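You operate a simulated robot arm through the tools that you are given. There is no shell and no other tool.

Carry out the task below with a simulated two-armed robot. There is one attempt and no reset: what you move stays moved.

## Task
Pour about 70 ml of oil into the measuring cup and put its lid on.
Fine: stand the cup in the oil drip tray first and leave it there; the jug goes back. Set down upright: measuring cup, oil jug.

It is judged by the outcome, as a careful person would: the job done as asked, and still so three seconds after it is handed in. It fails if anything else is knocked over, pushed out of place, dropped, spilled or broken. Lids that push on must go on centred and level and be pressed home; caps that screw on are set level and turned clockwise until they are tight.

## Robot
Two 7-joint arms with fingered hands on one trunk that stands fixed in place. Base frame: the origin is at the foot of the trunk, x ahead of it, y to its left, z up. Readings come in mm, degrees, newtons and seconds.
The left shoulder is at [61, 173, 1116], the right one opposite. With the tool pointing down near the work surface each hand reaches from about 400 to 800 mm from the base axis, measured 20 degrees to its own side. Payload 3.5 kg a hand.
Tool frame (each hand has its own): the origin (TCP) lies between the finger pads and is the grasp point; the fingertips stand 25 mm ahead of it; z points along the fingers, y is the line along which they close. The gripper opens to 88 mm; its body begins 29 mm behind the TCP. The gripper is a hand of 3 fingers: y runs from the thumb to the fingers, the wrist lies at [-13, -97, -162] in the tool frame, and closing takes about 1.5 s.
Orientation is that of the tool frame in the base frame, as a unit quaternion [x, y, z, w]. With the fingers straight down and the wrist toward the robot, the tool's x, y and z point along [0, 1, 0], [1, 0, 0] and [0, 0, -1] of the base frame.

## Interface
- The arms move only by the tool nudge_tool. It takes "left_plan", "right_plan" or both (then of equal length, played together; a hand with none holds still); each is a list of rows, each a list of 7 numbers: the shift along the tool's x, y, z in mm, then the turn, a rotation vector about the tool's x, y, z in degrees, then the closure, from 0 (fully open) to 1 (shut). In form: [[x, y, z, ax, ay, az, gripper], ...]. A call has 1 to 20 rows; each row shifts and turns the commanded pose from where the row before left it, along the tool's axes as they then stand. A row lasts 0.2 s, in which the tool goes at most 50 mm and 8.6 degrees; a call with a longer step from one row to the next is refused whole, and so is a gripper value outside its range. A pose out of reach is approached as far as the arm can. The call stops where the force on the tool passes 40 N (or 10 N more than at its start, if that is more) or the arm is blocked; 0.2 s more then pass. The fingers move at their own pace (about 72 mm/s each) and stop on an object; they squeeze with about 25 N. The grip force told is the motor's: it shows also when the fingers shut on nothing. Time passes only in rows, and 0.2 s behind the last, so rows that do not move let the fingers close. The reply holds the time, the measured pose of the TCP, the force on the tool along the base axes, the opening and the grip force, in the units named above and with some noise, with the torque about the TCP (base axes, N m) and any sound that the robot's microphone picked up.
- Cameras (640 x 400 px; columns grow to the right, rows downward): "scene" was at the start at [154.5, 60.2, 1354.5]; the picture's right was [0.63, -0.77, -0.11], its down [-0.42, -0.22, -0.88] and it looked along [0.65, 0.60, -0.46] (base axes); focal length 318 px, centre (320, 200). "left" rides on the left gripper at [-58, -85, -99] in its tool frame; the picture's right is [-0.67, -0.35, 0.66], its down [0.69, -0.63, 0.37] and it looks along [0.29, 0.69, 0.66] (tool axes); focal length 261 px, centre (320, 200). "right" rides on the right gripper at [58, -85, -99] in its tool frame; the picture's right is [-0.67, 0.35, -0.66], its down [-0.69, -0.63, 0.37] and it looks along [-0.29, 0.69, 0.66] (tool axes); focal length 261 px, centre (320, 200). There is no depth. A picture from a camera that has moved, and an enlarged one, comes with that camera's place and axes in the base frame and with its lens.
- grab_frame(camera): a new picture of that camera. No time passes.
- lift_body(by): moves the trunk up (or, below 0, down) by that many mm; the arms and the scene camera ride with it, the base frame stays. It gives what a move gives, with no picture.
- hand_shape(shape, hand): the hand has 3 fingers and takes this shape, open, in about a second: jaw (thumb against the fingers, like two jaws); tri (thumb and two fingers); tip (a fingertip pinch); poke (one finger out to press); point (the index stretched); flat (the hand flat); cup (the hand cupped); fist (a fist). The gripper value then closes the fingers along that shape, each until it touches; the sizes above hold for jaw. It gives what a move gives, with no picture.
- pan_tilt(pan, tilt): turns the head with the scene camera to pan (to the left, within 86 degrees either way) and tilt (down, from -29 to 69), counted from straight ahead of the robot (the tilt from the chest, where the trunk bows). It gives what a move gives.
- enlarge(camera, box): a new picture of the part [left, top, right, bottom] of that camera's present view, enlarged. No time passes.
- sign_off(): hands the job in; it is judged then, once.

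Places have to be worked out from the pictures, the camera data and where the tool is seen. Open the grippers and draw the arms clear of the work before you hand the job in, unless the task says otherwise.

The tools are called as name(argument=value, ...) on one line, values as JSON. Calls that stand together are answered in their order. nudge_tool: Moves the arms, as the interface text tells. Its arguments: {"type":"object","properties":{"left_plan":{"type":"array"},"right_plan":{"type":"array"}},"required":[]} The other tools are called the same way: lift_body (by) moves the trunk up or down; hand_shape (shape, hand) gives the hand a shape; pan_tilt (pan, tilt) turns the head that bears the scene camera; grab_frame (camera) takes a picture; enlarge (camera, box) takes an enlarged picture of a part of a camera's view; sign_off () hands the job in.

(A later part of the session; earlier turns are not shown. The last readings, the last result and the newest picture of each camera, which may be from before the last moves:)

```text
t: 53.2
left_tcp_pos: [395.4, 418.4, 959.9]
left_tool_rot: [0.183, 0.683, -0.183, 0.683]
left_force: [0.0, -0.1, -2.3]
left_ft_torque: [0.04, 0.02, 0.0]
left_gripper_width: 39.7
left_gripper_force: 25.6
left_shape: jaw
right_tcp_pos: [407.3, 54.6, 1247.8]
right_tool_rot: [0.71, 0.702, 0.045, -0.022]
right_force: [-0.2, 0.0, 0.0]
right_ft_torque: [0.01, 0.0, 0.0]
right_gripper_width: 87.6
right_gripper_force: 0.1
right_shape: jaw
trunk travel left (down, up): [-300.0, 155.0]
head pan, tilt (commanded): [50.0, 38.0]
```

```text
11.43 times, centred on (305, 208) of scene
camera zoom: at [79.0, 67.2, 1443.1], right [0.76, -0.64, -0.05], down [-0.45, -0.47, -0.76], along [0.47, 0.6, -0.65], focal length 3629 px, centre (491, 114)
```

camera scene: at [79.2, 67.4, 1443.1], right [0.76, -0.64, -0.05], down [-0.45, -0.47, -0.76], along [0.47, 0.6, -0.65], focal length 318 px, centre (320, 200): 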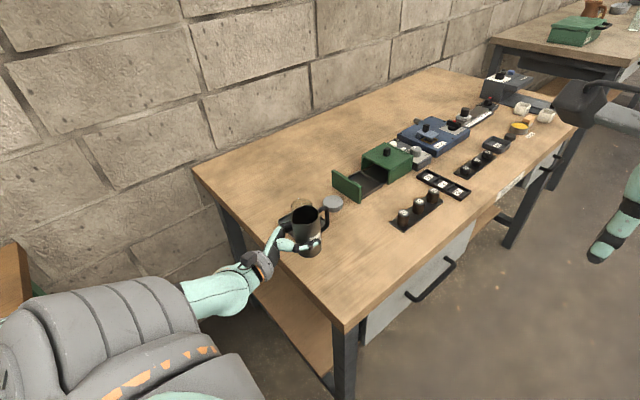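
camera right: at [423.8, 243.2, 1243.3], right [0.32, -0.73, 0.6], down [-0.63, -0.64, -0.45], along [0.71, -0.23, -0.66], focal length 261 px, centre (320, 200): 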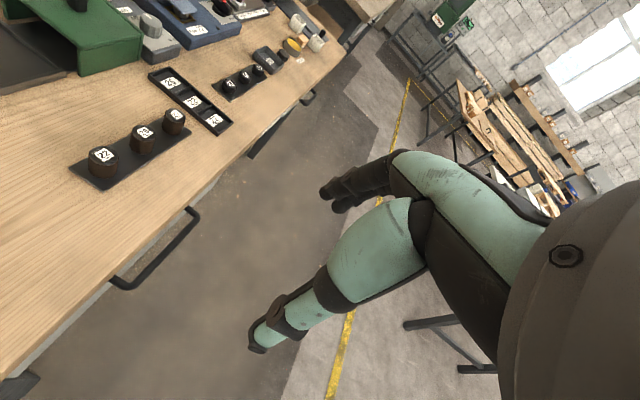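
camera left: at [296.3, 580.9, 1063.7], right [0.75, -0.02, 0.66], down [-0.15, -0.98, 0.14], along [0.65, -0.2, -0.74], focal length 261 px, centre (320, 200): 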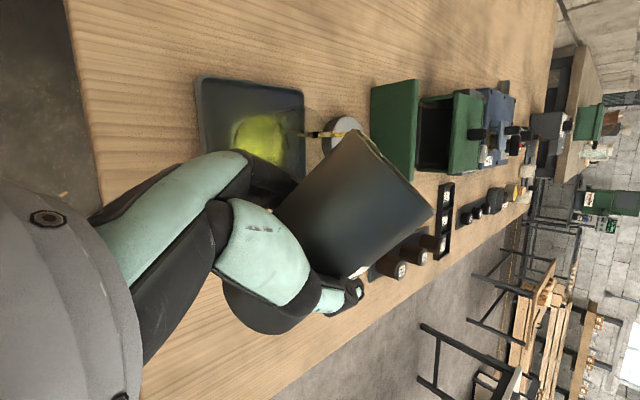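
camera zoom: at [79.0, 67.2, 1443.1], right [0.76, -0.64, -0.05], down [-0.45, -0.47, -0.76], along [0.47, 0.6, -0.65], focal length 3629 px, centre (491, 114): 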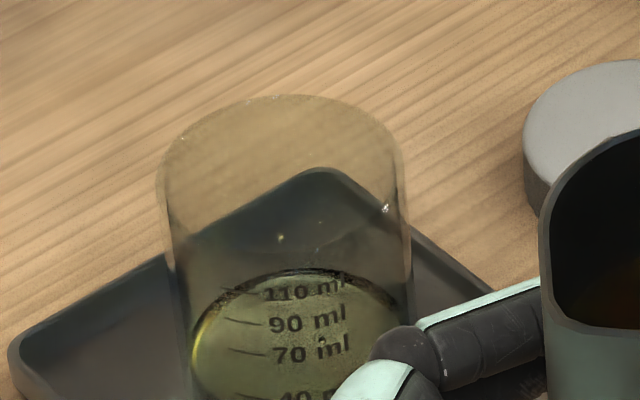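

The marks read clearly; the oil surface's near edge seems below the 40 mark but is hidden by my hand. I shift the hand a bit further to see it.

nudge_tool(left_plan=[[0, -15, 15, 0, 0, 0, 1], [0, -15, 15, 0, 0, 0, 1], [0, 0, 0, 0, 0, 0, 1], [0, 0, 0, 0, 0, 0, 1]])

enlarge(camera="scene", box=[285, 190, 325, 235])

```text
t: 54.2
left_tcp_pos: [404.1, 378.2, 959.4]
left_tool_rot: [0.183, 0.683, -0.184, 0.683]
left_force: [-0.2, -0.2, -1.6]
left_ft_torque: [-0.03, 0.04, 0.03]
left_gripper_width: 39.3
left_gripper_force: 24.9
left_shape: jaw
right_tcp_pos: [406.7, 53.5, 1245.2]
right_tool_rot: [0.71, 0.702, 0.045, -0.021]
right_force: [-0.3, 0.2, -0.1]
right_ft_torque: [0.0, 0.0, 0.0]
right_gripper_width: 87.7
right_gripper_force: 0.0
right_shape: jaw
trunk travel left (down, up): [-300.0, 155.0]
head pan, tilt (commanded): [50.0, 38.0]
```

```text
8.89 times, centred on (305, 212) of scene
camera zoom: at [79.0, 67.1, 1443.1], right [0.76, -0.64, -0.05], down [-0.45, -0.47, -0.76], along [0.47, 0.6, -0.65], focal length 2822 px, centre (453, 89)
```

zoom: 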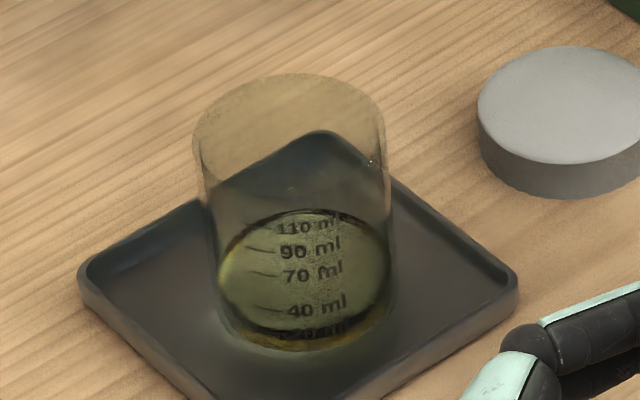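

The oil's near edge lies just above the 20 mark: about 22 ml so far, with no drips in the tray. I carry the jug back to the same pour position and tilt to about 54°, just short of flow.

nudge_tool(left_plan=[[0, 10, -8, 0, 0, 0, 1], [0, 16, -13, 0, 0, 0, 1], [0, 18, -14, 0, 0, 0, 1], [0, 18, -14, 0, 0, 0, 1], [0, 18, -14, 0, 0, 0, 1], [0, 18, -14, 0, 0, 0, 1], [0, 13, -10.5, 0, 0, 0, 1], [0, 9.8, -7.8, 0, 0, 0, 1], [0, 0, 0, 0, 0, 0, 1], [0, 0, 0, 0, 0, -6, 1], [0, 0, 0, 0, 0, -7, 1], [0, 0, 0, 0, 0, -7.5, 1], [0, 0, 0, 0, 0, -7.5, 1], [0, 0, 0, 0, 0, -7.5, 1], [0, 0, 0, 0, 0, -7, 1], [0, 0, 0, 0, 0, -6, 1], [0, 0, 0, 0, 0, -4, 1], [0, 0, 0, 0, 0, 0, 1]])

enlarge(camera="left", box=[160, 60, 400, 220])

```text
t: 58.0
left_tcp_pos: [383.1, 531.2, 961.5]
left_tool_rot: [-0.137, 0.694, -0.467, 0.531]
left_force: [0.6, -0.2, -2.5]
left_ft_torque: [0.01, 0.03, -0.01]
left_gripper_width: 39.4
left_gripper_force: 25.1
left_shape: jaw
right_tcp_pos: [408.1, 54.2, 1247.3]
right_tool_rot: [0.711, 0.701, 0.045, -0.021]
right_force: [0.9, 0.0, 0.0]
right_ft_torque: [0.0, 0.01, -0.01]
right_gripper_width: 87.7
right_gripper_force: 0.1
right_shape: jaw
trunk travel left (down, up): [-300.0, 155.0]
head pan, tilt (commanded): [50.0, 38.0]
```

```text
2.50 times, centred on (280, 140) of left
camera zoom: at [293.4, 577.1, 1064.1], right [0.73, -0.05, 0.68], down [-0.15, -0.99, 0.08], along [0.67, -0.16, -0.72], focal length 652 px, centre (420, 350)
```

zoom: 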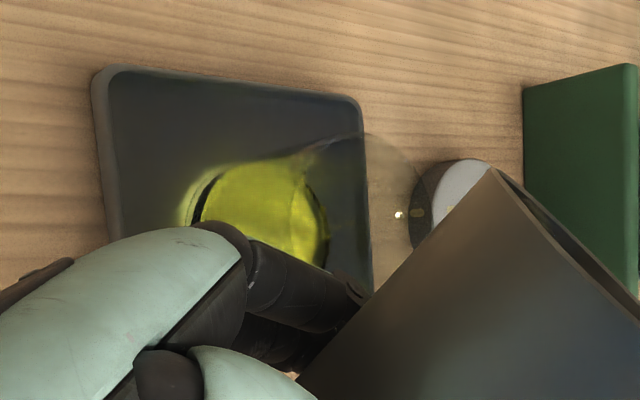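

Just at the flow threshold (a drop is leaving the lip over the cup). I tilt to about 60° in small steps and watch the stream.

nudge_tool(left_plan=[[0, 0, 0, 0, 0, -2.5, 1], [0, 0, 0, 0, 0, -2.5, 1], [0, 0, 0, 0, 0, -1.5, 1]])

enlarge(camera="left", box=[160, 60, 400, 220])

```text
t: 58.8
left_tcp_pos: [382.8, 530.2, 961.0]
left_tool_rot: [-0.177, 0.684, -0.496, 0.505]
left_force: [-0.4, 0.0, -3.1]
left_ft_torque: [0.03, 0.0, 0.01]
left_gripper_width: 39.2
left_gripper_force: 25.2
left_shape: jaw
right_tcp_pos: [406.6, 53.9, 1247.5]
right_tool_rot: [0.71, 0.702, 0.045, -0.021]
right_force: [0.2, 0.1, -0.4]
right_ft_torque: [-0.01, 0.02, 0.0]
right_gripper_width: 88.0
right_gripper_force: 0.0
right_shape: jaw
trunk travel left (down, up): [-300.0, 155.0]
head pan, tilt (commanded): [50.0, 38.0]
```

```text
2.50 times, centred on (280, 140) of left
camera zoom: at [298.7, 586.8, 1064.0], right [0.77, 0.01, 0.64], down [-0.14, -0.97, 0.19], along [0.63, -0.23, -0.74], focal length 652 px, centre (420, 350)
```

zoom: 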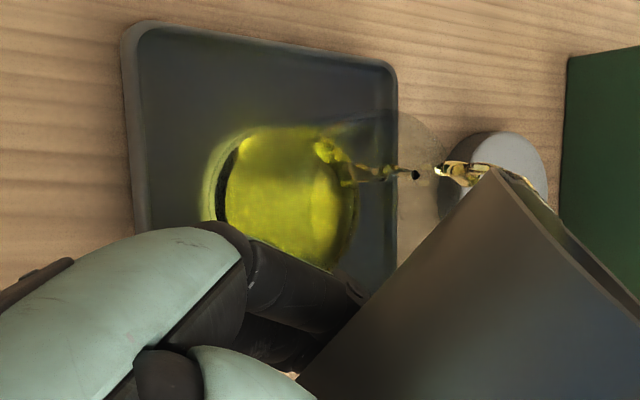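

The stream lands inside the cup but about 17 mm past centre, so I shift the jug 9 mm back along the pour direction while holding the tilt.

nudge_tool(left_plan=[[7.7, -4.7, 0, 0, 0, 0, 1]])

enlarge(camera="left", box=[160, 60, 400, 220])

```text
t: 59.2
left_tcp_pos: [377.2, 523.0, 961.4]
left_tool_rot: [-0.176, 0.685, -0.496, 0.504]
left_force: [-0.8, -0.3, -1.9]
left_ft_torque: [0.01, 0.01, 0.0]
left_gripper_width: 39.4
left_gripper_force: 25.3
left_shape: jaw
right_tcp_pos: [405.4, 53.6, 1247.3]
right_tool_rot: [0.71, 0.702, 0.045, -0.021]
right_force: [-0.3, -0.4, 0.2]
right_ft_torque: [-0.02, 0.01, -0.04]
right_gripper_width: 87.7
right_gripper_force: 0.0
right_shape: jaw
trunk travel left (down, up): [-300.0, 155.0]
head pan, tilt (commanded): [50.0, 38.0]
```

```text
2.50 times, centred on (280, 140) of left
camera zoom: at [294.1, 578.6, 1064.9], right [0.76, 0.01, 0.64], down [-0.14, -0.97, 0.19], along [0.63, -0.23, -0.74], focal length 652 px, centre (420, 350)
```

zoom: 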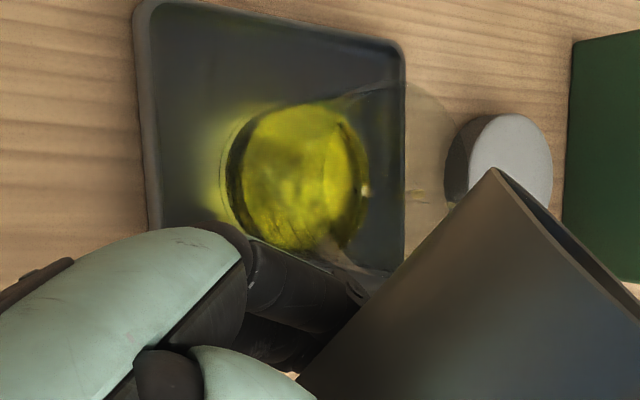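

Flow has nearly stopped at this angle, landing is now central. I go on to about 62° and let it run, then check.

nudge_tool(left_plan=[[0, 0, 0, 0, 0, -1.6, 1], [0, 0, 0, 0, 0, -1.6, 1], [0, 0, 0, 0, 0, 0, 1]])

enlarge(camera="left", box=[160, 60, 400, 220])

```text
t: 60.0
left_tcp_pos: [378.3, 523.8, 960.7]
left_tool_rot: [-0.196, 0.679, -0.51, 0.49]
left_force: [0.5, 0.0, -2.3]
left_ft_torque: [0.02, -0.01, -0.02]
left_gripper_width: 39.4
left_gripper_force: 25.0
left_shape: jaw
right_tcp_pos: [407.5, 53.6, 1247.1]
right_tool_rot: [0.711, 0.702, 0.045, -0.021]
right_force: [-0.1, -0.3, -0.4]
right_ft_torque: [0.03, 0.01, 0.0]
right_gripper_width: 87.5
right_gripper_force: 0.0
right_shape: jaw
trunk travel left (down, up): [-300.0, 155.0]
head pan, tilt (commanded): [50.0, 38.0]
```

```text
2.50 times, centred on (280, 140) of left
camera zoom: at [297.3, 584.1, 1063.6], right [0.78, 0.04, 0.62], down [-0.14, -0.96, 0.24], along [0.61, -0.27, -0.75], focal length 652 px, centre (420, 350)
```

zoom: 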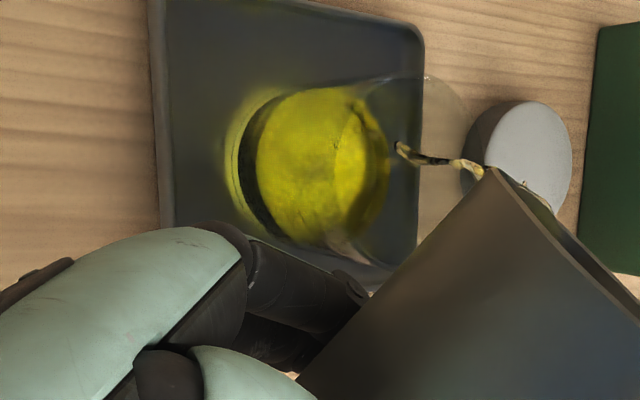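

Gentle stream into the cup's centre. I hold at this angle for a moment more, then look again.

nudge_tool(left_plan=[[0, 0, 0, 0, 0, 0, 1], [0, 0, 0, 0, 0, 0, 1]])

enlarge(camera="left", box=[160, 60, 400, 220])

```text
t: 60.6
left_tcp_pos: [377.2, 523.9, 960.8]
left_tool_rot: [-0.196, 0.679, -0.51, 0.489]
left_force: [0.0, -0.3, -2.6]
left_ft_torque: [0.01, -0.01, -0.03]
left_gripper_width: 39.5
left_gripper_force: 24.9
left_shape: jaw
right_tcp_pos: [406.3, 52.6, 1246.8]
right_tool_rot: [0.711, 0.701, 0.045, -0.022]
right_force: [-0.9, 0.4, -0.4]
right_ft_torque: [-0.02, -0.02, 0.01]
right_gripper_width: 87.5
right_gripper_force: 0.2
right_shape: jaw
trunk travel left (down, up): [-300.0, 155.0]
head pan, tilt (commanded): [50.0, 38.0]
```

```text
2.50 times, centred on (280, 140) of left
camera zoom: at [297.2, 584.1, 1063.6], right [0.78, 0.04, 0.62], down [-0.14, -0.96, 0.24], along [0.61, -0.27, -0.75], focal length 652 px, centre (420, 350)
```

zoom: 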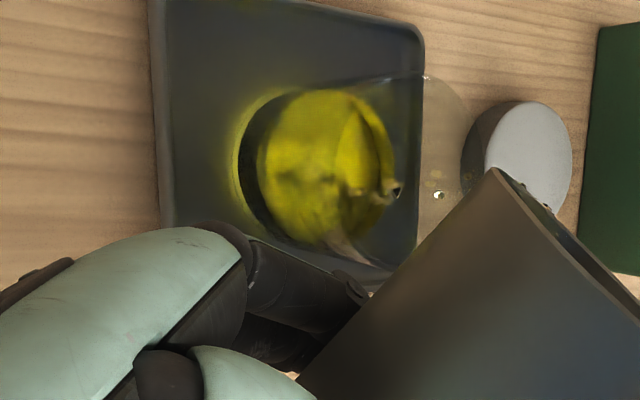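

Only drips now. I bring the jug upright and move it aside to read the level.

nudge_tool(left_plan=[[0, 0, 0, 0, 0, 8, 1], [0, 0, 0, 0, 0, 8, 1], [0, 0, 0, 0, 0, 8, 1], [0, 0, 0, 0, 0, 8, 1], [0, 0, 0, 0, 0, 8, 1], [0, 0, 0, 0, 0, 8, 1], [0, 0, 0, 0, 0, 8, 1], [0, 0, 0, 0, 0, 5.8, 1], [0, -10, 8, 0, 0, 0, 1], [0, -18, 15, 0, 0, 0, 1], [0, -18, 15, 0, 0, 0, 1], [0, -18, 15, 0, 0, 0, 1], [0, -18, 15, 0, 0, 0, 1], [0, -16, 15, 0, 0, 0, 1], [0, -15, 13, 0, 0, 0, 1], [0, 0, 0, 0, 0, 0, 1], [0, 0, 0, 0, 0, 0, 1]])

enlarge(camera="scene", box=[285, 190, 325, 235])

enlarge(camera="scene", box=[240, 160, 400, 280])

```text
t: 64.2
left_tcp_pos: [403.4, 375.8, 959.9]
left_tool_rot: [0.181, 0.683, -0.186, 0.682]
left_force: [0.1, 0.6, -2.9]
left_ft_torque: [0.01, 0.04, -0.01]
left_gripper_width: 38.8
left_gripper_force: 24.8
left_shape: jaw
right_tcp_pos: [407.6, 53.9, 1246.0]
right_tool_rot: [0.711, 0.702, 0.045, -0.021]
right_force: [-0.1, 0.0, 0.5]
right_ft_torque: [0.0, -0.04, 0.03]
right_gripper_width: 87.7
right_gripper_force: 0.1
right_shape: jaw
trunk travel left (down, up): [-300.0, 155.0]
head pan, tilt (commanded): [50.0, 38.0]
```

```text
8.89 times, centred on (305, 212) of scene
camera zoom: at [79.0, 67.2, 1443.1], right [0.76, -0.64, -0.05], down [-0.45, -0.47, -0.76], along [0.47, 0.6, -0.65], focal length 2822 px, centre (453, 89)
```

zoom: 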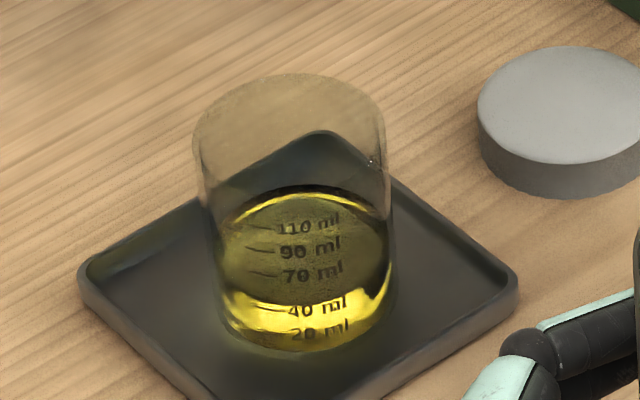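

```text
3.33 times, centred on (320, 220) of scene
camera zoom: at [79.0, 67.2, 1443.1], right [0.76, -0.64, -0.05], down [-0.45, -0.47, -0.76], along [0.47, 0.6, -0.65], focal length 1058 px, centre (320, 133)
```

zoom: 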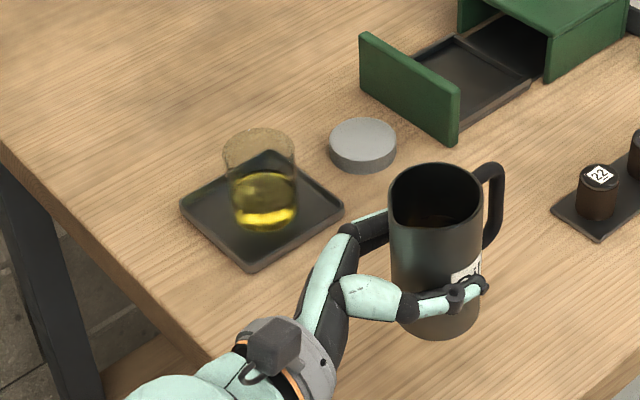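

I zoom tighter on the marks to read the level precisely.

enlarge(camera="scene", box=[294, 206, 314, 232])

```text
15.38 times, centred on (304, 219) of scene
camera zoom: at [79.0, 67.2, 1443.1], right [0.76, -0.64, -0.05], down [-0.45, -0.47, -0.76], along [0.47, 0.6, -0.65], focal length 4885 px, centre (566, -92)
```

zoom: 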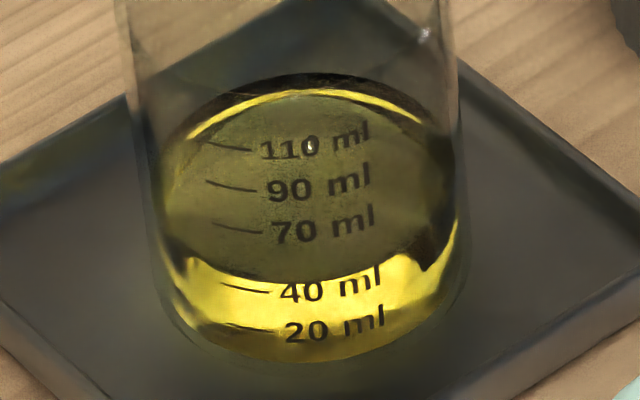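

Correcting for wall parallax, the level is about 41 ml. I return to the pour position and tilt progressively to about 66°, expecting roughly 17 ml more.

nudge_tool(left_plan=[[0, 9, -8, 0, 0, 0, 1], [0, 16, -13, 0, 0, 0, 1], [0, 18, -15, 0, 0, 0, 1], [0, 18, -15, 0, 0, 0, 1], [0, 18, -15, 0, 0, 0, 1], [0, 16, -14, 0, 0, 0, 1], [0, 12, -10, 0, 0, 0, 1], [0, 8, -6.3, 0, 0, 0, 1], [0, 0, 0, 0, 0, 0, 1], [0, 0, 0, 0, 0, -7, 1], [0, 0, 0, 0, 0, -8, 1], [0, 0, 0, 0, 0, -8, 1], [0, 0, 0, 0, 0, -8, 1], [0, 0, 0, 0, 0, -8, 1], [0, 0, 0, 0, 0, -8, 1], [0, 0, 0, 0, 0, -6, 1], [0, 0, 0, 0, 0, -5, 1], [0, 0, 0, 0, 0, -2, 1], [0, 0, 0, 0, 0, 0, 1]])

enlarge(camera="left", box=[160, 60, 400, 220])

```text
t: 68.2
left_tcp_pos: [379.3, 525.8, 960.8]
left_tool_rot: [-0.184, 0.683, -0.502, 0.498]
left_force: [0.0, 0.2, -2.5]
left_ft_torque: [0.04, -0.04, 0.0]
left_gripper_width: 38.8
left_gripper_force: 24.5
left_shape: jaw
right_tcp_pos: [407.2, 53.5, 1247.2]
right_tool_rot: [0.711, 0.701, 0.045, -0.022]
right_force: [-0.1, 0.4, 0.0]
right_ft_torque: [-0.02, 0.01, -0.01]
right_gripper_width: 87.8
right_gripper_force: 0.0
right_shape: jaw
trunk travel left (down, up): [-300.0, 155.0]
head pan, tilt (commanded): [50.0, 38.0]
```

```text
2.50 times, centred on (280, 140) of left
camera zoom: at [297.1, 582.6, 1063.9], right [0.77, 0.03, 0.63], down [-0.14, -0.97, 0.21], along [0.62, -0.25, -0.74], focal length 652 px, centre (420, 350)
```

zoom: 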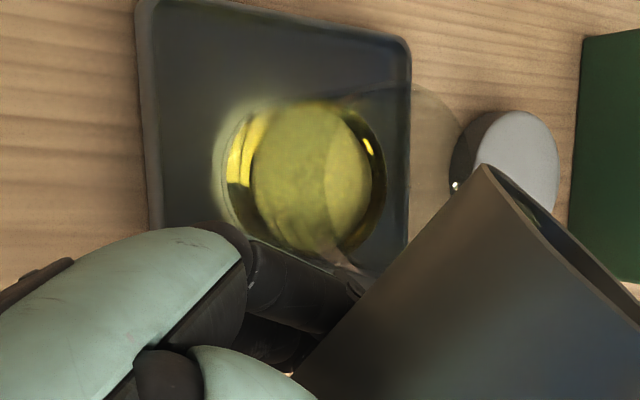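

At 60° only a drop hangs at the lip. I tilt on to 66° in 1.5° steps.

nudge_tool(left_plan=[[0, 0, 0, 0, 0, -1.5, 1], [0, 0, 0, 0, 0, -1.5, 1], [0, 0, 0, 0, 0, -1.5, 1], [0, 0, 0, 0, 0, -1.5, 1]])

enlarge(camera="left", box=[160, 60, 400, 220])

```text
t: 69.2
left_tcp_pos: [378.1, 524.5, 960.7]
left_tool_rot: [-0.22, 0.672, -0.527, 0.472]
left_force: [-1.7, -0.1, -2.4]
left_ft_torque: [0.02, -0.02, 0.0]
left_gripper_width: 38.6
left_gripper_force: 24.8
left_shape: jaw
right_tcp_pos: [406.9, 54.7, 1247.3]
right_tool_rot: [0.711, 0.702, 0.044, -0.021]
right_force: [1.0, 0.2, -0.6]
right_ft_torque: [0.03, 0.01, -0.01]
right_gripper_width: 87.6
right_gripper_force: 0.0
right_shape: jaw
trunk travel left (down, up): [-300.0, 155.0]
head pan, tilt (commanded): [50.0, 38.0]
```

```text
2.50 times, centred on (280, 140) of left
camera zoom: at [301.9, 592.1, 1062.0], right [0.81, 0.08, 0.59], down [-0.12, -0.94, 0.3], along [0.58, -0.32, -0.75], focal length 652 px, centre (420, 350)
```

zoom: 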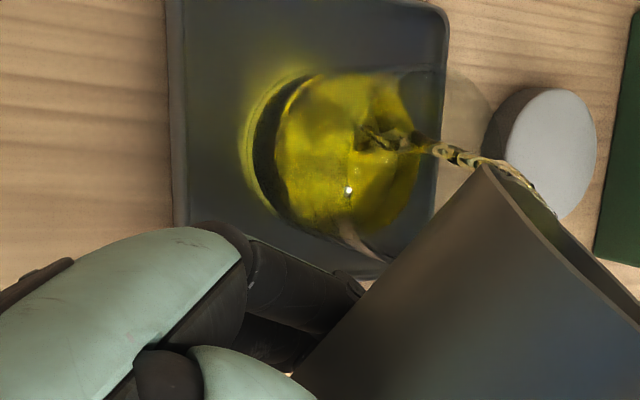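

Steady stream into the cup. I hold here for 0.6 s more.

nudge_tool(left_plan=[[0, 0, 0, 0, 0, 0, 1], [0, 0, 0, 0, 0, 0, 1]])

enlarge(camera="left", box=[160, 60, 400, 220])

```text
t: 69.8
left_tcp_pos: [379.1, 524.3, 960.7]
left_tool_rot: [-0.221, 0.672, -0.527, 0.471]
left_force: [0.0, -0.6, -1.9]
left_ft_torque: [-0.02, 0.0, 0.0]
left_gripper_width: 38.8
left_gripper_force: 25.1
left_shape: jaw
right_tcp_pos: [406.5, 53.8, 1247.3]
right_tool_rot: [0.711, 0.702, 0.045, -0.022]
right_force: [-0.5, -0.5, -0.4]
right_ft_torque: [0.03, 0.02, 0.03]
right_gripper_width: 88.0
right_gripper_force: 0.0
right_shape: jaw
trunk travel left (down, up): [-300.0, 155.0]
head pan, tilt (commanded): [50.0, 38.0]
```

```text
2.50 times, centred on (280, 140) of left
camera zoom: at [301.9, 592.0, 1062.0], right [0.8, 0.08, 0.59], down [-0.13, -0.94, 0.3], along [0.58, -0.32, -0.75], focal length 652 px, centre (420, 350)
```

zoom: 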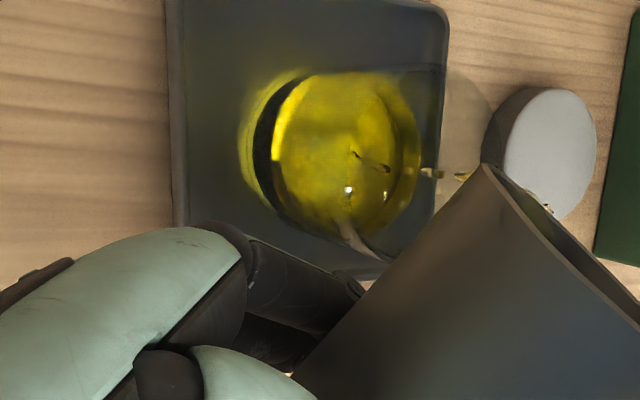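

The flow has dwindled to drips. Back upright and aside to read the level again.

nudge_tool(left_plan=[[0, 0, 0, 0, 0, 8, 1], [0, 0, 0, 0, 0, 8.4, 1], [0, 0, 0, 0, 0, 8.4, 1], [0, 0, 0, 0, 0, 8.4, 1], [0, 0, 0, 0, 0, 8.4, 1], [0, 0, 0, 0, 0, 8.4, 1], [0, 0, 0, 0, 0, 8, 1], [0, 0, 0, 0, 0, 8, 1], [0, -10, 8, 0, 0, 0, 1], [0, -18, 15, 0, 0, 0, 1], [0, -18, 15, 0, 0, 0, 1], [0, -18, 15, 0, 0, 0, 1], [0, -18, 15, 0, 0, 0, 1], [0, -16, 15, 0, 0, 0, 1], [0, -15, 13, 0, 0, 0, 1], [0, 0, 0, 0, 0, 0, 1], [0, 0, 0, 0, 0, 0, 1]])

enlarge(camera="scene", box=[294, 206, 314, 232])

enlarge(camera="scene", box=[240, 160, 400, 280])

```text
t: 73.4
left_tcp_pos: [407.0, 380.5, 962.2]
left_tool_rot: [0.181, 0.684, -0.186, 0.681]
left_force: [-0.9, -0.4, -2.6]
left_ft_torque: [0.01, -0.01, 0.05]
left_gripper_width: 38.5
left_gripper_force: 25.3
left_shape: jaw
right_tcp_pos: [406.9, 53.3, 1246.3]
right_tool_rot: [0.711, 0.702, 0.045, -0.022]
right_force: [0.5, -0.6, 0.7]
right_ft_torque: [-0.01, 0.03, -0.02]
right_gripper_width: 87.7
right_gripper_force: 0.0
right_shape: jaw
trunk travel left (down, up): [-300.0, 155.0]
head pan, tilt (commanded): [50.0, 38.0]
```

```text
15.38 times, centred on (304, 219) of scene
camera zoom: at [79.0, 67.2, 1443.1], right [0.76, -0.64, -0.05], down [-0.45, -0.47, -0.76], along [0.47, 0.6, -0.65], focal length 4885 px, centre (566, -92)
```

zoom: 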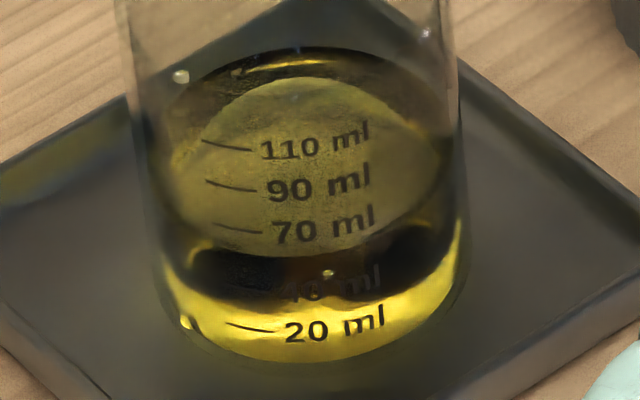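

```text
3.33 times, centred on (320, 220) of scene
camera zoom: at [79.0, 67.2, 1443.1], right [0.76, -0.64, -0.05], down [-0.45, -0.47, -0.76], along [0.47, 0.6, -0.65], focal length 1058 px, centre (320, 133)
```

zoom: 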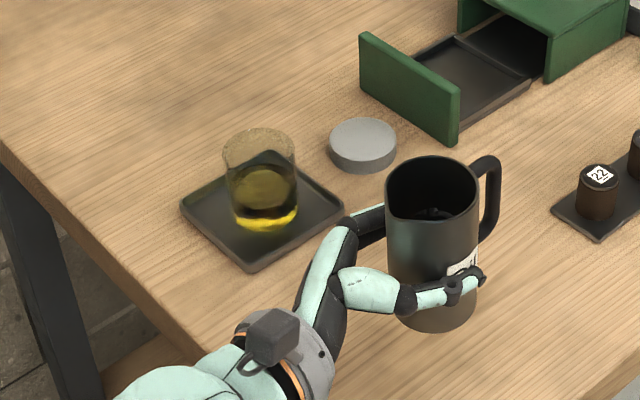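

Now about 54 ml. About 16 ml more is needed, which at ~3 ml per degree means tilting to roughly 70.5°. Back to the pour position, first to 64°.

nudge_tool(left_plan=[[0, 9, -8, 0, 0, 0, 1], [0, 16, -13, 0, 0, 0, 1], [0, 18, -15, 0, 0, 0, 1], [0, 18, -15, 0, 0, 0, 1], [0, 18, -15, 0, 0, 0, 1], [0, 16, -14, 0, 0, 0, 1], [0, 12, -10, 0, 0, 0, 1], [0, 7, -6.3, 0, 0, 0, 1], [0, 0, 0, 0, 0, 0, 1], [0, 0, 0, 0, 0, -7, 1], [0, 0, 0, 0, 0, -8.3, 1], [0, 0, 0, 0, 0, -8.3, 1], [0, 0, 0, 0, 0, -8.4, 1], [0, 0, 0, 0, 0, -8.4, 1], [0, 0, 0, 0, 0, -8.4, 1], [0, 0, 0, 0, 0, -8.2, 1], [0, 0, 0, 0, 0, -4, 1], [0, 0, 0, 0, 0, -3, 1], [0, 0, 0, 0, 0, 0, 1]])

enlarge(camera="left", box=[160, 60, 400, 220])

```text
t: 77.4
left_tcp_pos: [380.3, 526.1, 961.0]
left_tool_rot: [-0.208, 0.676, -0.519, 0.48]
left_force: [-0.6, 0.0, -1.9]
left_ft_torque: [0.0, 0.01, 0.02]
left_gripper_width: 38.0
left_gripper_force: 24.9
left_shape: jaw
right_tcp_pos: [407.5, 54.2, 1246.1]
right_tool_rot: [0.711, 0.701, 0.045, -0.021]
right_force: [0.7, 0.5, -0.2]
right_ft_torque: [0.0, 0.0, -0.02]
right_gripper_width: 87.6
right_gripper_force: 0.1
right_shape: jaw
trunk travel left (down, up): [-300.0, 155.0]
head pan, tilt (commanded): [50.0, 38.0]
```

```text
2.50 times, centred on (280, 140) of left
camera zoom: at [300.8, 590.5, 1062.9], right [0.79, 0.06, 0.6], down [-0.13, -0.95, 0.27], along [0.59, -0.29, -0.75], focal length 652 px, centre (420, 350)
```

zoom: 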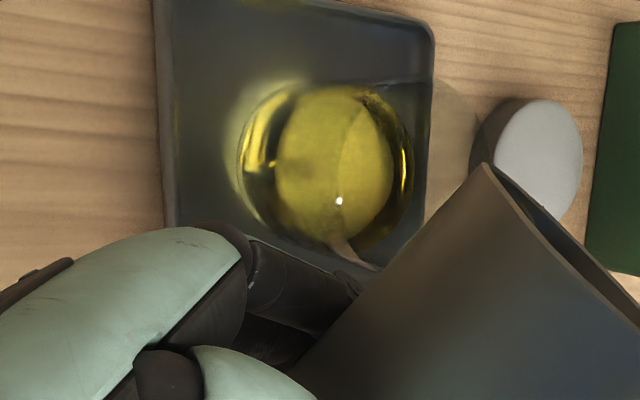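

No flow at 64°, as expected. I tilt on to about 70.4°.

nudge_tool(left_plan=[[0, 0, 0, 0, 0, -1.6, 1], [0, 0, 0, 0, 0, -1.6, 1], [0, 0, 0, 0, 0, -1.6, 1], [0, 0, 0, 0, 0, -1.6, 1]])

enlarge(camera="left", box=[160, 60, 400, 220])

```text
t: 78.4
left_tcp_pos: [379.7, 527.7, 960.5]
left_tool_rot: [-0.246, 0.663, -0.545, 0.45]
left_force: [0.1, 0.6, -1.5]
left_ft_torque: [0.02, 0.01, -0.04]
left_gripper_width: 37.6
left_gripper_force: 25.1
left_shape: jaw
right_tcp_pos: [406.6, 54.3, 1246.2]
right_tool_rot: [0.711, 0.702, 0.044, -0.022]
right_force: [-0.1, 0.1, 0.4]
right_ft_torque: [0.01, 0.02, 0.03]
right_gripper_width: 87.7
right_gripper_force: 0.2
right_shape: jaw
trunk travel left (down, up): [-300.0, 155.0]
head pan, tilt (commanded): [50.0, 38.0]
```

```text
2.50 times, centred on (280, 140) of left
camera zoom: at [306.0, 600.0, 1060.8], right [0.83, 0.12, 0.55], down [-0.11, -0.92, 0.37], along [0.55, -0.37, -0.75], focal length 652 px, centre (420, 350)
```

zoom: 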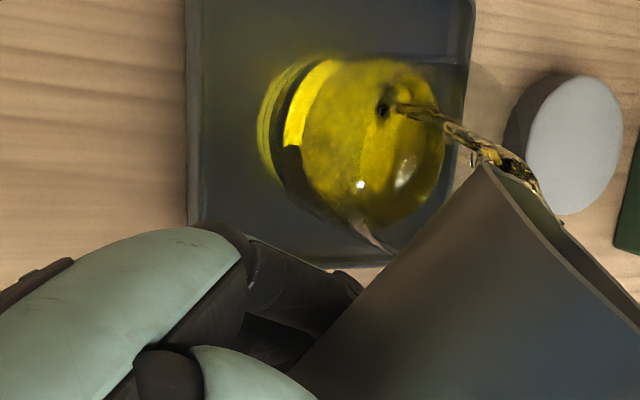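

Stream lands inside the cup. I hold a little longer.

nudge_tool(left_plan=[[0, 0, 0, 0, 0, 0, 1], [0, 0, 0, 0, 0, 0, 1]])

enlarge(camera="left", box=[160, 60, 400, 220])

```text
t: 79.0
left_tcp_pos: [378.6, 526.0, 961.5]
left_tool_rot: [-0.245, 0.663, -0.546, 0.45]
left_force: [0.2, -0.6, -2.6]
left_ft_torque: [0.02, 0.0, 0.04]
left_gripper_width: 37.8
left_gripper_force: 24.9
left_shape: jaw
right_tcp_pos: [407.0, 53.8, 1246.4]
right_tool_rot: [0.711, 0.702, 0.045, -0.022]
right_force: [0.4, 0.8, -0.5]
right_ft_torque: [0.0, 0.02, -0.02]
right_gripper_width: 87.5
right_gripper_force: 0.0
right_shape: jaw
trunk travel left (down, up): [-300.0, 155.0]
head pan, tilt (commanded): [50.0, 38.0]
```

```text
2.50 times, centred on (280, 140) of left
camera zoom: at [306.1, 599.9, 1060.8], right [0.83, 0.12, 0.55], down [-0.11, -0.92, 0.37], along [0.55, -0.37, -0.75], focal length 652 px, centre (420, 350)
```

zoom: 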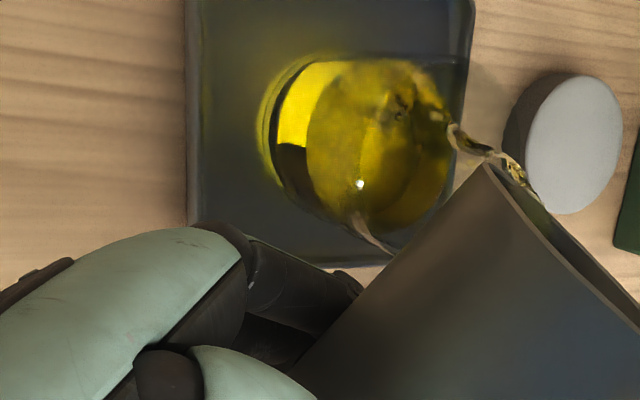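

It's tapering off; I tilt back now rather than risk overshooting, and read the level.

nudge_tool(left_plan=[[0, 0, 0, 0, 0, 0, 1], [0, 0, 0, 0, 0, 8.4, 1], [0, 0, 0, 0, 0, 8.4, 1], [0, 0, 0, 0, 0, 8.4, 1], [0, 0, 0, 0, 0, 8.4, 1], [0, 0, 0, 0, 0, 8.4, 1], [0, 0, 0, 0, 0, 8.4, 1], [0, 0, 0, 0, 0, 8.4, 1], [0, 0, 0, 0, 0, 8.4, 1], [0, 0, 0, 0, 0, 3.2, 1], [0, -10, 8, 0, 0, 0, 1], [0, -18, 15, 0, 0, 0, 1], [0, -18, 15, 0, 0, 0, 1], [0, -18, 15, 0, 0, 0, 1], [0, -18, 15, 0, 0, 0, 1], [0, -18, 15, 0, 0, 0, 1], [0, -15, 13, 0, 0, 0, 1], [0, 0, 0, 0, 0, 0, 1], [0, 0, 0, 0, 0, 0, 1]])

enlarge(camera="scene", box=[294, 206, 314, 232])

enlarge(camera="scene", box=[240, 160, 400, 280])

```text
t: 83.0
left_tcp_pos: [405.2, 379.1, 962.1]
left_tool_rot: [0.181, 0.683, -0.186, 0.683]
left_force: [-0.2, 1.0, -2.8]
left_ft_torque: [-0.01, -0.01, 0.0]
left_gripper_width: 37.9
left_gripper_force: 24.9
left_shape: jaw
right_tcp_pos: [407.3, 53.7, 1247.6]
right_tool_rot: [0.711, 0.702, 0.045, -0.021]
right_force: [0.9, 0.0, -0.5]
right_ft_torque: [-0.01, -0.01, -0.02]
right_gripper_width: 87.8
right_gripper_force: 0.0
right_shape: jaw
trunk travel left (down, up): [-300.0, 155.0]
head pan, tilt (commanded): [50.0, 38.0]
```

```text
15.38 times, centred on (304, 219) of scene
camera zoom: at [79.0, 67.3, 1443.1], right [0.76, -0.64, -0.05], down [-0.45, -0.47, -0.76], along [0.47, 0.6, -0.65], focal length 4885 px, centre (566, -92)
```

zoom: 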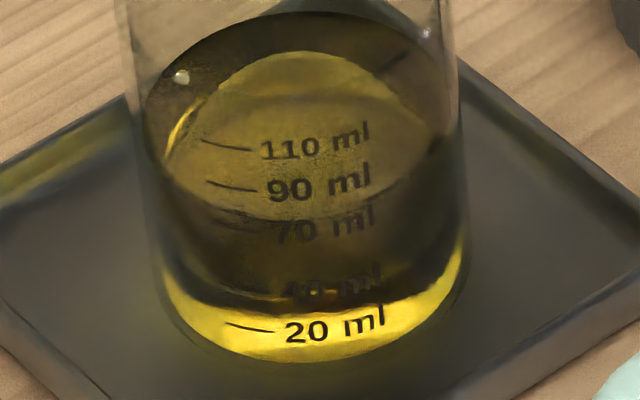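

```text
3.33 times, centred on (320, 220) of scene
camera zoom: at [79.0, 67.3, 1443.1], right [0.76, -0.64, -0.05], down [-0.45, -0.47, -0.76], along [0.47, 0.6, -0.65], focal length 1058 px, centre (320, 133)
```

zoom: 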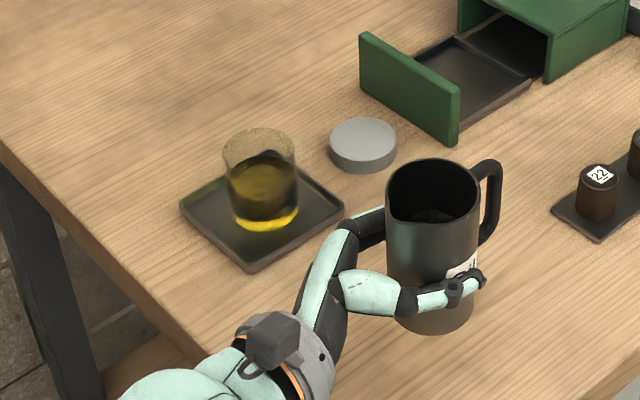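

By geometry the surface is now at the 70 mark (≈70 ml; the near-edge reading sits slightly above due to wall parallax). I take the jug back over its home spot, straighten the last 0.4°, and lower it, which also gives the wrist camera a level view of the cup.

nudge_tool(left_plan=[[0, 14, -11, 0, 0, 0.4, 1], [0, 14.2, -12, 0, 0, 0, 1], [10, 0, 0, 0, 0, 0, 1], [15, 0, 0, 0, 0, 0, 1], [15, 0, 0, 0, 0, 0, 1], [12, 0, 0, 0, 0, 0, 1], [10, 0, 0, 0, 0, 0, 1], [0, 0, 0, 0, 0, 0, 1], [0, 0, 0, 0, 0, 0, 1]])

grab_frame(camera="left")

enlarge(camera="scene", box=[260, 180, 400, 300])

```text
t: 85.0
left_tcp_pos: [399.1, 415.9, 897.6]
left_tool_rot: [0.183, 0.682, -0.184, 0.684]
left_force: [0.2, -0.3, -1.8]
left_ft_torque: [-0.02, -0.02, 0.0]
left_gripper_width: 37.4
left_gripper_force: 24.8
left_shape: jaw
right_tcp_pos: [407.1, 54.6, 1246.6]
right_tool_rot: [0.711, 0.702, 0.045, -0.021]
right_force: [-0.9, 0.5, -0.5]
right_ft_torque: [-0.04, -0.03, -0.02]
right_gripper_width: 87.6
right_gripper_force: 0.0
right_shape: jaw
trunk travel left (down, up): [-300.0, 155.0]
head pan, tilt (commanded): [50.0, 38.0]
```

```text
taken
camera left: at [270.1, 391.6, 958.0], right [0.39, -0.63, 0.67], down [0.0, -0.73, -0.69], along [0.92, 0.27, -0.28], focal length 261 px, centre (320, 200)
```

left: 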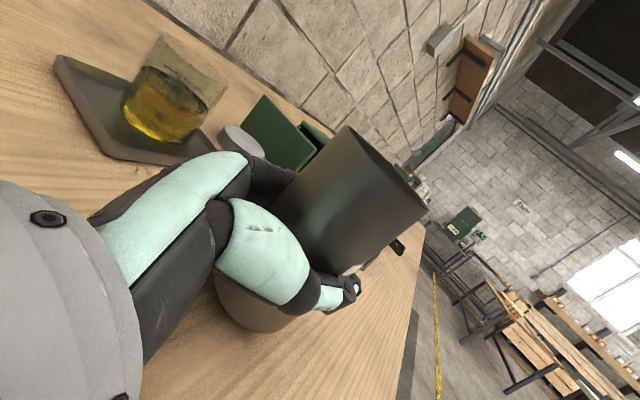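

```text
3.33 times, centred on (330, 240) of scene
camera zoom: at [79.0, 67.1, 1443.1], right [0.76, -0.64, -0.05], down [-0.45, -0.47, -0.76], along [0.47, 0.6, -0.65], focal length 1058 px, centre (287, 67)
```

zoom: 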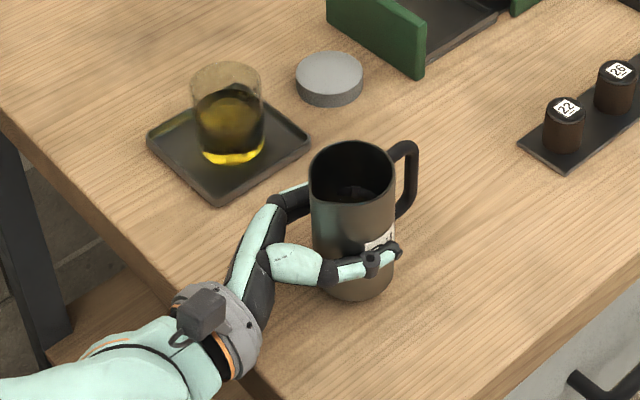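

Good, the wrist camera now sees the cup from the side. I zoom in to confirm the level at a flat angle.

enlarge(camera="left", box=[110, 25, 240, 150])

```text
3.20 times, centred on (175, 88) of left
camera zoom: at [270.1, 391.6, 958.0], right [0.39, -0.63, 0.67], down [0.0, -0.73, -0.69], along [0.92, 0.27, -0.28], focal length 834 px, centre (784, 560)
```

zoom: 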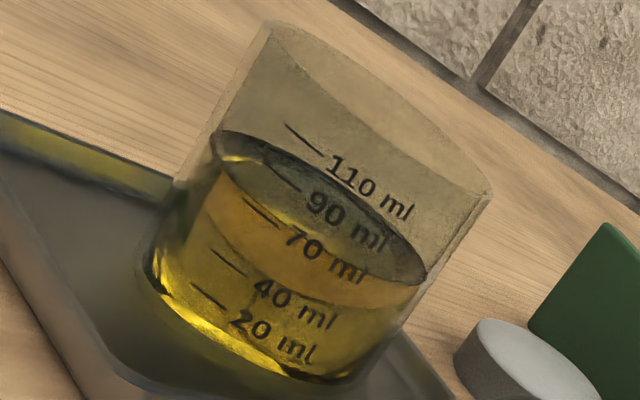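

The level edge coincides with the 70 ml mark. Before setting the jug down, I check whether it has shifted or tilted in the hand.

enlarge(camera="scene", box=[310, 215, 370, 280])

enlarge(camera="left", box=[190, 110, 440, 350])

```text
6.15 times, centred on (340, 248) of scene
camera zoom: at [79.0, 67.1, 1443.1], right [0.76, -0.64, -0.05], down [-0.45, -0.47, -0.76], along [0.47, 0.6, -0.65], focal length 1954 px, centre (197, -92)
```

zoom: 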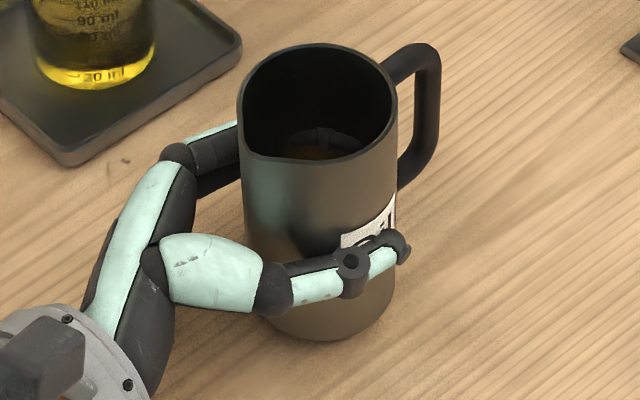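

```text
1.67 times, centred on (315, 230) of left
camera zoom: at [270.1, 391.6, 958.0], right [0.39, -0.63, 0.67], down [0.0, -0.73, -0.69], along [0.92, 0.27, -0.28], focal length 434 px, centre (328, 150)
```

zoom: 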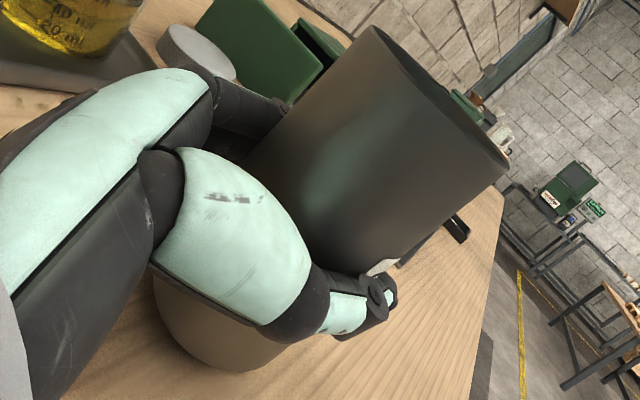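

The jug has settled about 6 mm toward the palm and leans roughly 3° that way. I correct the hand pitch by 3°, shift to bring the jug over its original spot, and lower to just above the bench.

nudge_tool(left_plan=[[0, 1.4, 3.8, 0, 1.5, 0, 1], [0, 1.4, 3.8, 0, 1.5, 0, 1], [3, 0, 0, 0, 0, 0, 1], [2, 0, 0, 0, 0, 0, 1], [0, 0, 0, 0, 0, 0, 1]])

enlarge(camera="scene", box=[310, 215, 370, 280])

```text
t: 86.2
left_tcp_pos: [406.9, 413.1, 893.7]
left_tool_rot: [0.188, 0.701, -0.179, 0.665]
left_force: [0.0, -0.3, -1.7]
left_ft_torque: [-0.01, -0.01, 0.02]
left_gripper_width: 37.8
left_gripper_force: 24.9
left_shape: jaw
right_tcp_pos: [406.4, 53.6, 1246.6]
right_tool_rot: [0.711, 0.702, 0.045, -0.021]
right_force: [-0.2, 0.1, 0.2]
right_ft_torque: [0.0, -0.03, 0.02]
right_gripper_width: 87.9
right_gripper_force: 0.1
right_shape: jaw
trunk travel left (down, up): [-300.0, 155.0]
head pan, tilt (commanded): [50.0, 38.0]
```

```text
6.15 times, centred on (340, 248) of scene
camera zoom: at [79.0, 67.1, 1443.1], right [0.76, -0.64, -0.05], down [-0.45, -0.47, -0.76], along [0.47, 0.6, -0.65], focal length 1954 px, centre (197, -92)
```

zoom: 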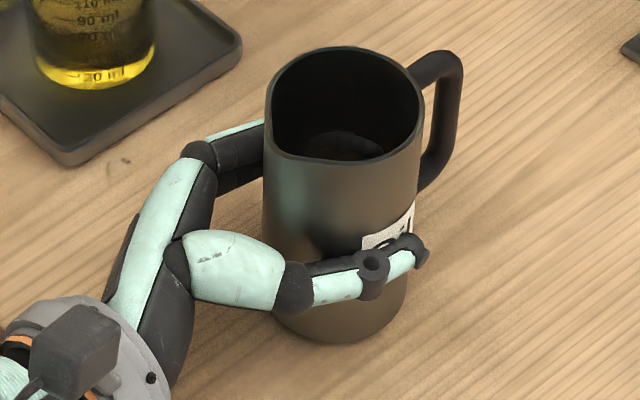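

The jug is now upright within about a degree and above its original place. I lower in small steps until it touches.

nudge_tool(left_plan=[[1.5, 0, 0, 0, -0.4, 0, 1], [1.5, 0, 0, 0, 0, 0, 1], [0, 0, 0, 0, 0, 0, 1]])

nudge_tool(left_plan=[[1.5, 0, 0, 0, 0, 0, 1], [0, 0, 0, 0, 0, 0, 1]])

nudge_tool(left_plan=[[1.2, 0, 0, 0, 0, 0, 1], [0, 0, 0, 0, 0, 0, 1]])

```text
t: 87.0
left_tcp_pos: [405.0, 412.6, 891.6]
left_tool_rot: [0.188, 0.698, -0.18, 0.667]
left_force: [1.0, 0.1, -0.3]
left_ft_torque: [-0.01, 0.01, 0.0]
left_gripper_width: 37.2
left_gripper_force: 24.7
left_shape: jaw
right_tcp_pos: [408.3, 52.9, 1247.2]
right_tool_rot: [0.711, 0.702, 0.045, -0.022]
right_force: [0.1, -0.1, 0.4]
right_ft_torque: [0.0, 0.0, 0.03]
right_gripper_width: 87.9
right_gripper_force: 0.1
right_shape: jaw
trunk travel left (down, up): [-300.0, 155.0]
head pan, tilt (commanded): [50.0, 38.0]
```

```text
t: 87.6
left_tcp_pos: [406.2, 414.2, 891.3]
left_tool_rot: [0.189, 0.698, -0.178, 0.667]
left_force: [0.8, 2.5, 2.9]
left_ft_torque: [-0.01, -0.02, -0.01]
left_gripper_width: 37.5
left_gripper_force: 25.1
left_shape: jaw
right_tcp_pos: [406.4, 54.3, 1247.4]
right_tool_rot: [0.711, 0.702, 0.045, -0.021]
right_force: [-0.4, 0.7, -0.4]
right_ft_torque: [0.02, 0.01, 0.0]
right_gripper_width: 87.6
right_gripper_force: 0.2
right_shape: jaw
trunk travel left (down, up): [-300.0, 155.0]
head pan, tilt (commanded): [50.0, 38.0]
```

```text
t: 88.2
left_tcp_pos: [405.1, 412.8, 888.1]
left_tool_rot: [0.188, 0.698, -0.179, 0.668]
left_force: [-1.0, 2.1, 5.9]
left_ft_torque: [-0.04, -0.05, 0.03]
left_gripper_width: 37.3
left_gripper_force: 24.9
left_shape: jaw
right_tcp_pos: [406.6, 54.2, 1247.0]
right_tool_rot: [0.71, 0.702, 0.045, -0.021]
right_force: [0.5, 0.0, -0.2]
right_ft_torque: [-0.02, 0.0, -0.04]
right_gripper_width: 87.8
right_gripper_force: 0.1
right_shape: jaw
trunk travel left (down, up): [-300.0, 155.0]
head pan, tilt (commanded): [50.0, 38.0]
```

The jug is on the bench (about 6 N contact). I open the fingers gently.

nudge_tool(left_plan=[[-0.6, 0, 0, 0, 0, 0, 0.7], [0, 0, 0, 0, 0, 0, 0.5], [0, 0, 0, 0, 0, 0, 0.35], [0, 0, 0, 0, 0, 0, 0.2], [0, 0, 0, 0, 0, 0, 0.1], [0, 0, 0, 0, 0, 0, 0], [0, 0, 0, 0, 0, 0, 0], [0, 0, 0, 0, 0, 0, 0]])

enlarge(camera="scene", box=[310, 215, 370, 280])

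grab_frame(camera="left")

```text
t: 90.0
left_tcp_pos: [407.3, 413.2, 889.2]
left_tool_rot: [0.188, 0.698, -0.179, 0.667]
left_force: [-0.1, -0.7, 0.4]
left_ft_torque: [-0.01, 0.0, -0.06]
left_gripper_width: 87.3
left_gripper_force: 0.1
left_shape: jaw
right_tcp_pos: [407.2, 52.9, 1247.0]
right_tool_rot: [0.711, 0.702, 0.046, -0.021]
right_force: [0.5, -0.6, -0.7]
right_ft_torque: [0.06, 0.0, 0.01]
right_gripper_width: 87.9
right_gripper_force: 0.1
right_shape: jaw
trunk travel left (down, up): [-300.0, 155.0]
head pan, tilt (commanded): [50.0, 38.0]
```

```text
6.15 times, centred on (340, 248) of scene
camera zoom: at [78.8, 66.9, 1443.1], right [0.76, -0.64, -0.05], down [-0.45, -0.47, -0.76], along [0.47, 0.6, -0.65], focal length 1954 px, centre (197, -92)
```

zoom: 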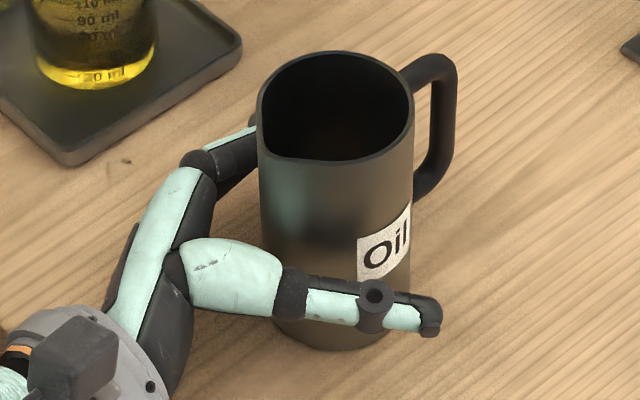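

```text
taken
camera left: at [279.8, 388.9, 951.9], right [0.42, -0.65, 0.64], down [-0.03, -0.71, -0.7], along [0.91, 0.28, -0.31], focal length 261 px, centre (320, 200)
```

left: 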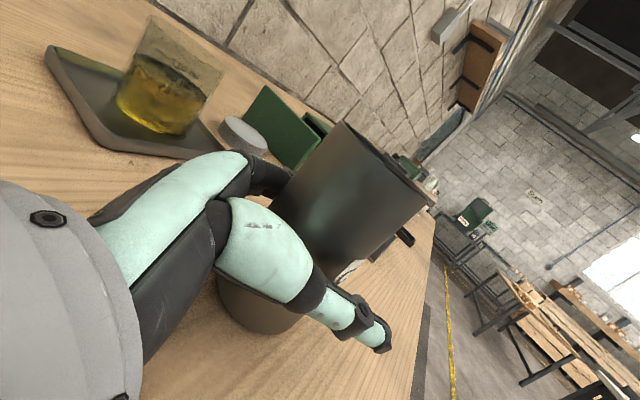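

The jug stands upright on its spot. I back the hand off 14 mm and rise straight up clear of it.

nudge_tool(left_plan=[[0, 0, -7, 0, 0, 0, 0], [0, 0, -7, 0, -2.6, 0, 0], [-15, 0, 0, 0, 0, 0, 0], [-25, 0, 0, 0, 0, 0, 0], [-30, 0, 0, 0, 0, 0, 0], [-35, 0, 0, 0, 0, 0, 0], [-25, 0, 0, 0, 0, 0, 0], [0, 0, 0, 0, 0, 0, 0]])

enlarge(camera="scene", box=[240, 160, 400, 280])

```text
t: 91.8
left_tcp_pos: [392.9, 420.1, 1020.8]
left_tool_rot: [0.184, 0.683, -0.183, 0.683]
left_force: [1.2, 0.3, 0.4]
left_ft_torque: [0.0, 0.01, -0.02]
left_gripper_width: 87.5
left_gripper_force: 0.1
left_shape: jaw
right_tcp_pos: [407.2, 52.6, 1247.2]
right_tool_rot: [0.711, 0.701, 0.046, -0.022]
right_force: [-0.2, -0.6, 0.2]
right_ft_torque: [0.0, 0.02, 0.02]
right_gripper_width: 87.5
right_gripper_force: 0.0
right_shape: jaw
trunk travel left (down, up): [-300.0, 155.0]
head pan, tilt (commanded): [50.0, 38.0]
```

```text
3.33 times, centred on (320, 220) of scene
camera zoom: at [78.7, 66.6, 1443.1], right [0.76, -0.64, -0.05], down [-0.45, -0.47, -0.76], along [0.47, 0.6, -0.65], focal length 1058 px, centre (320, 133)
```

zoom: 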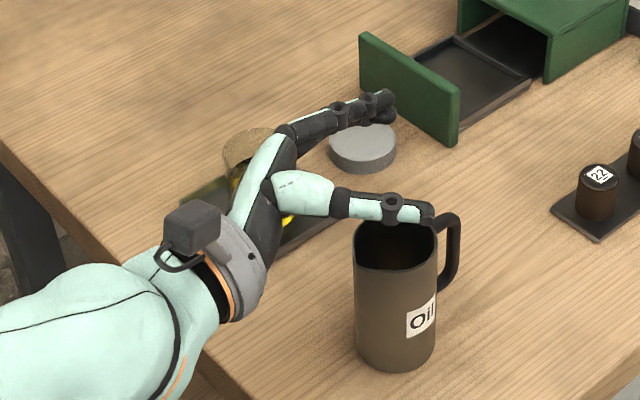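

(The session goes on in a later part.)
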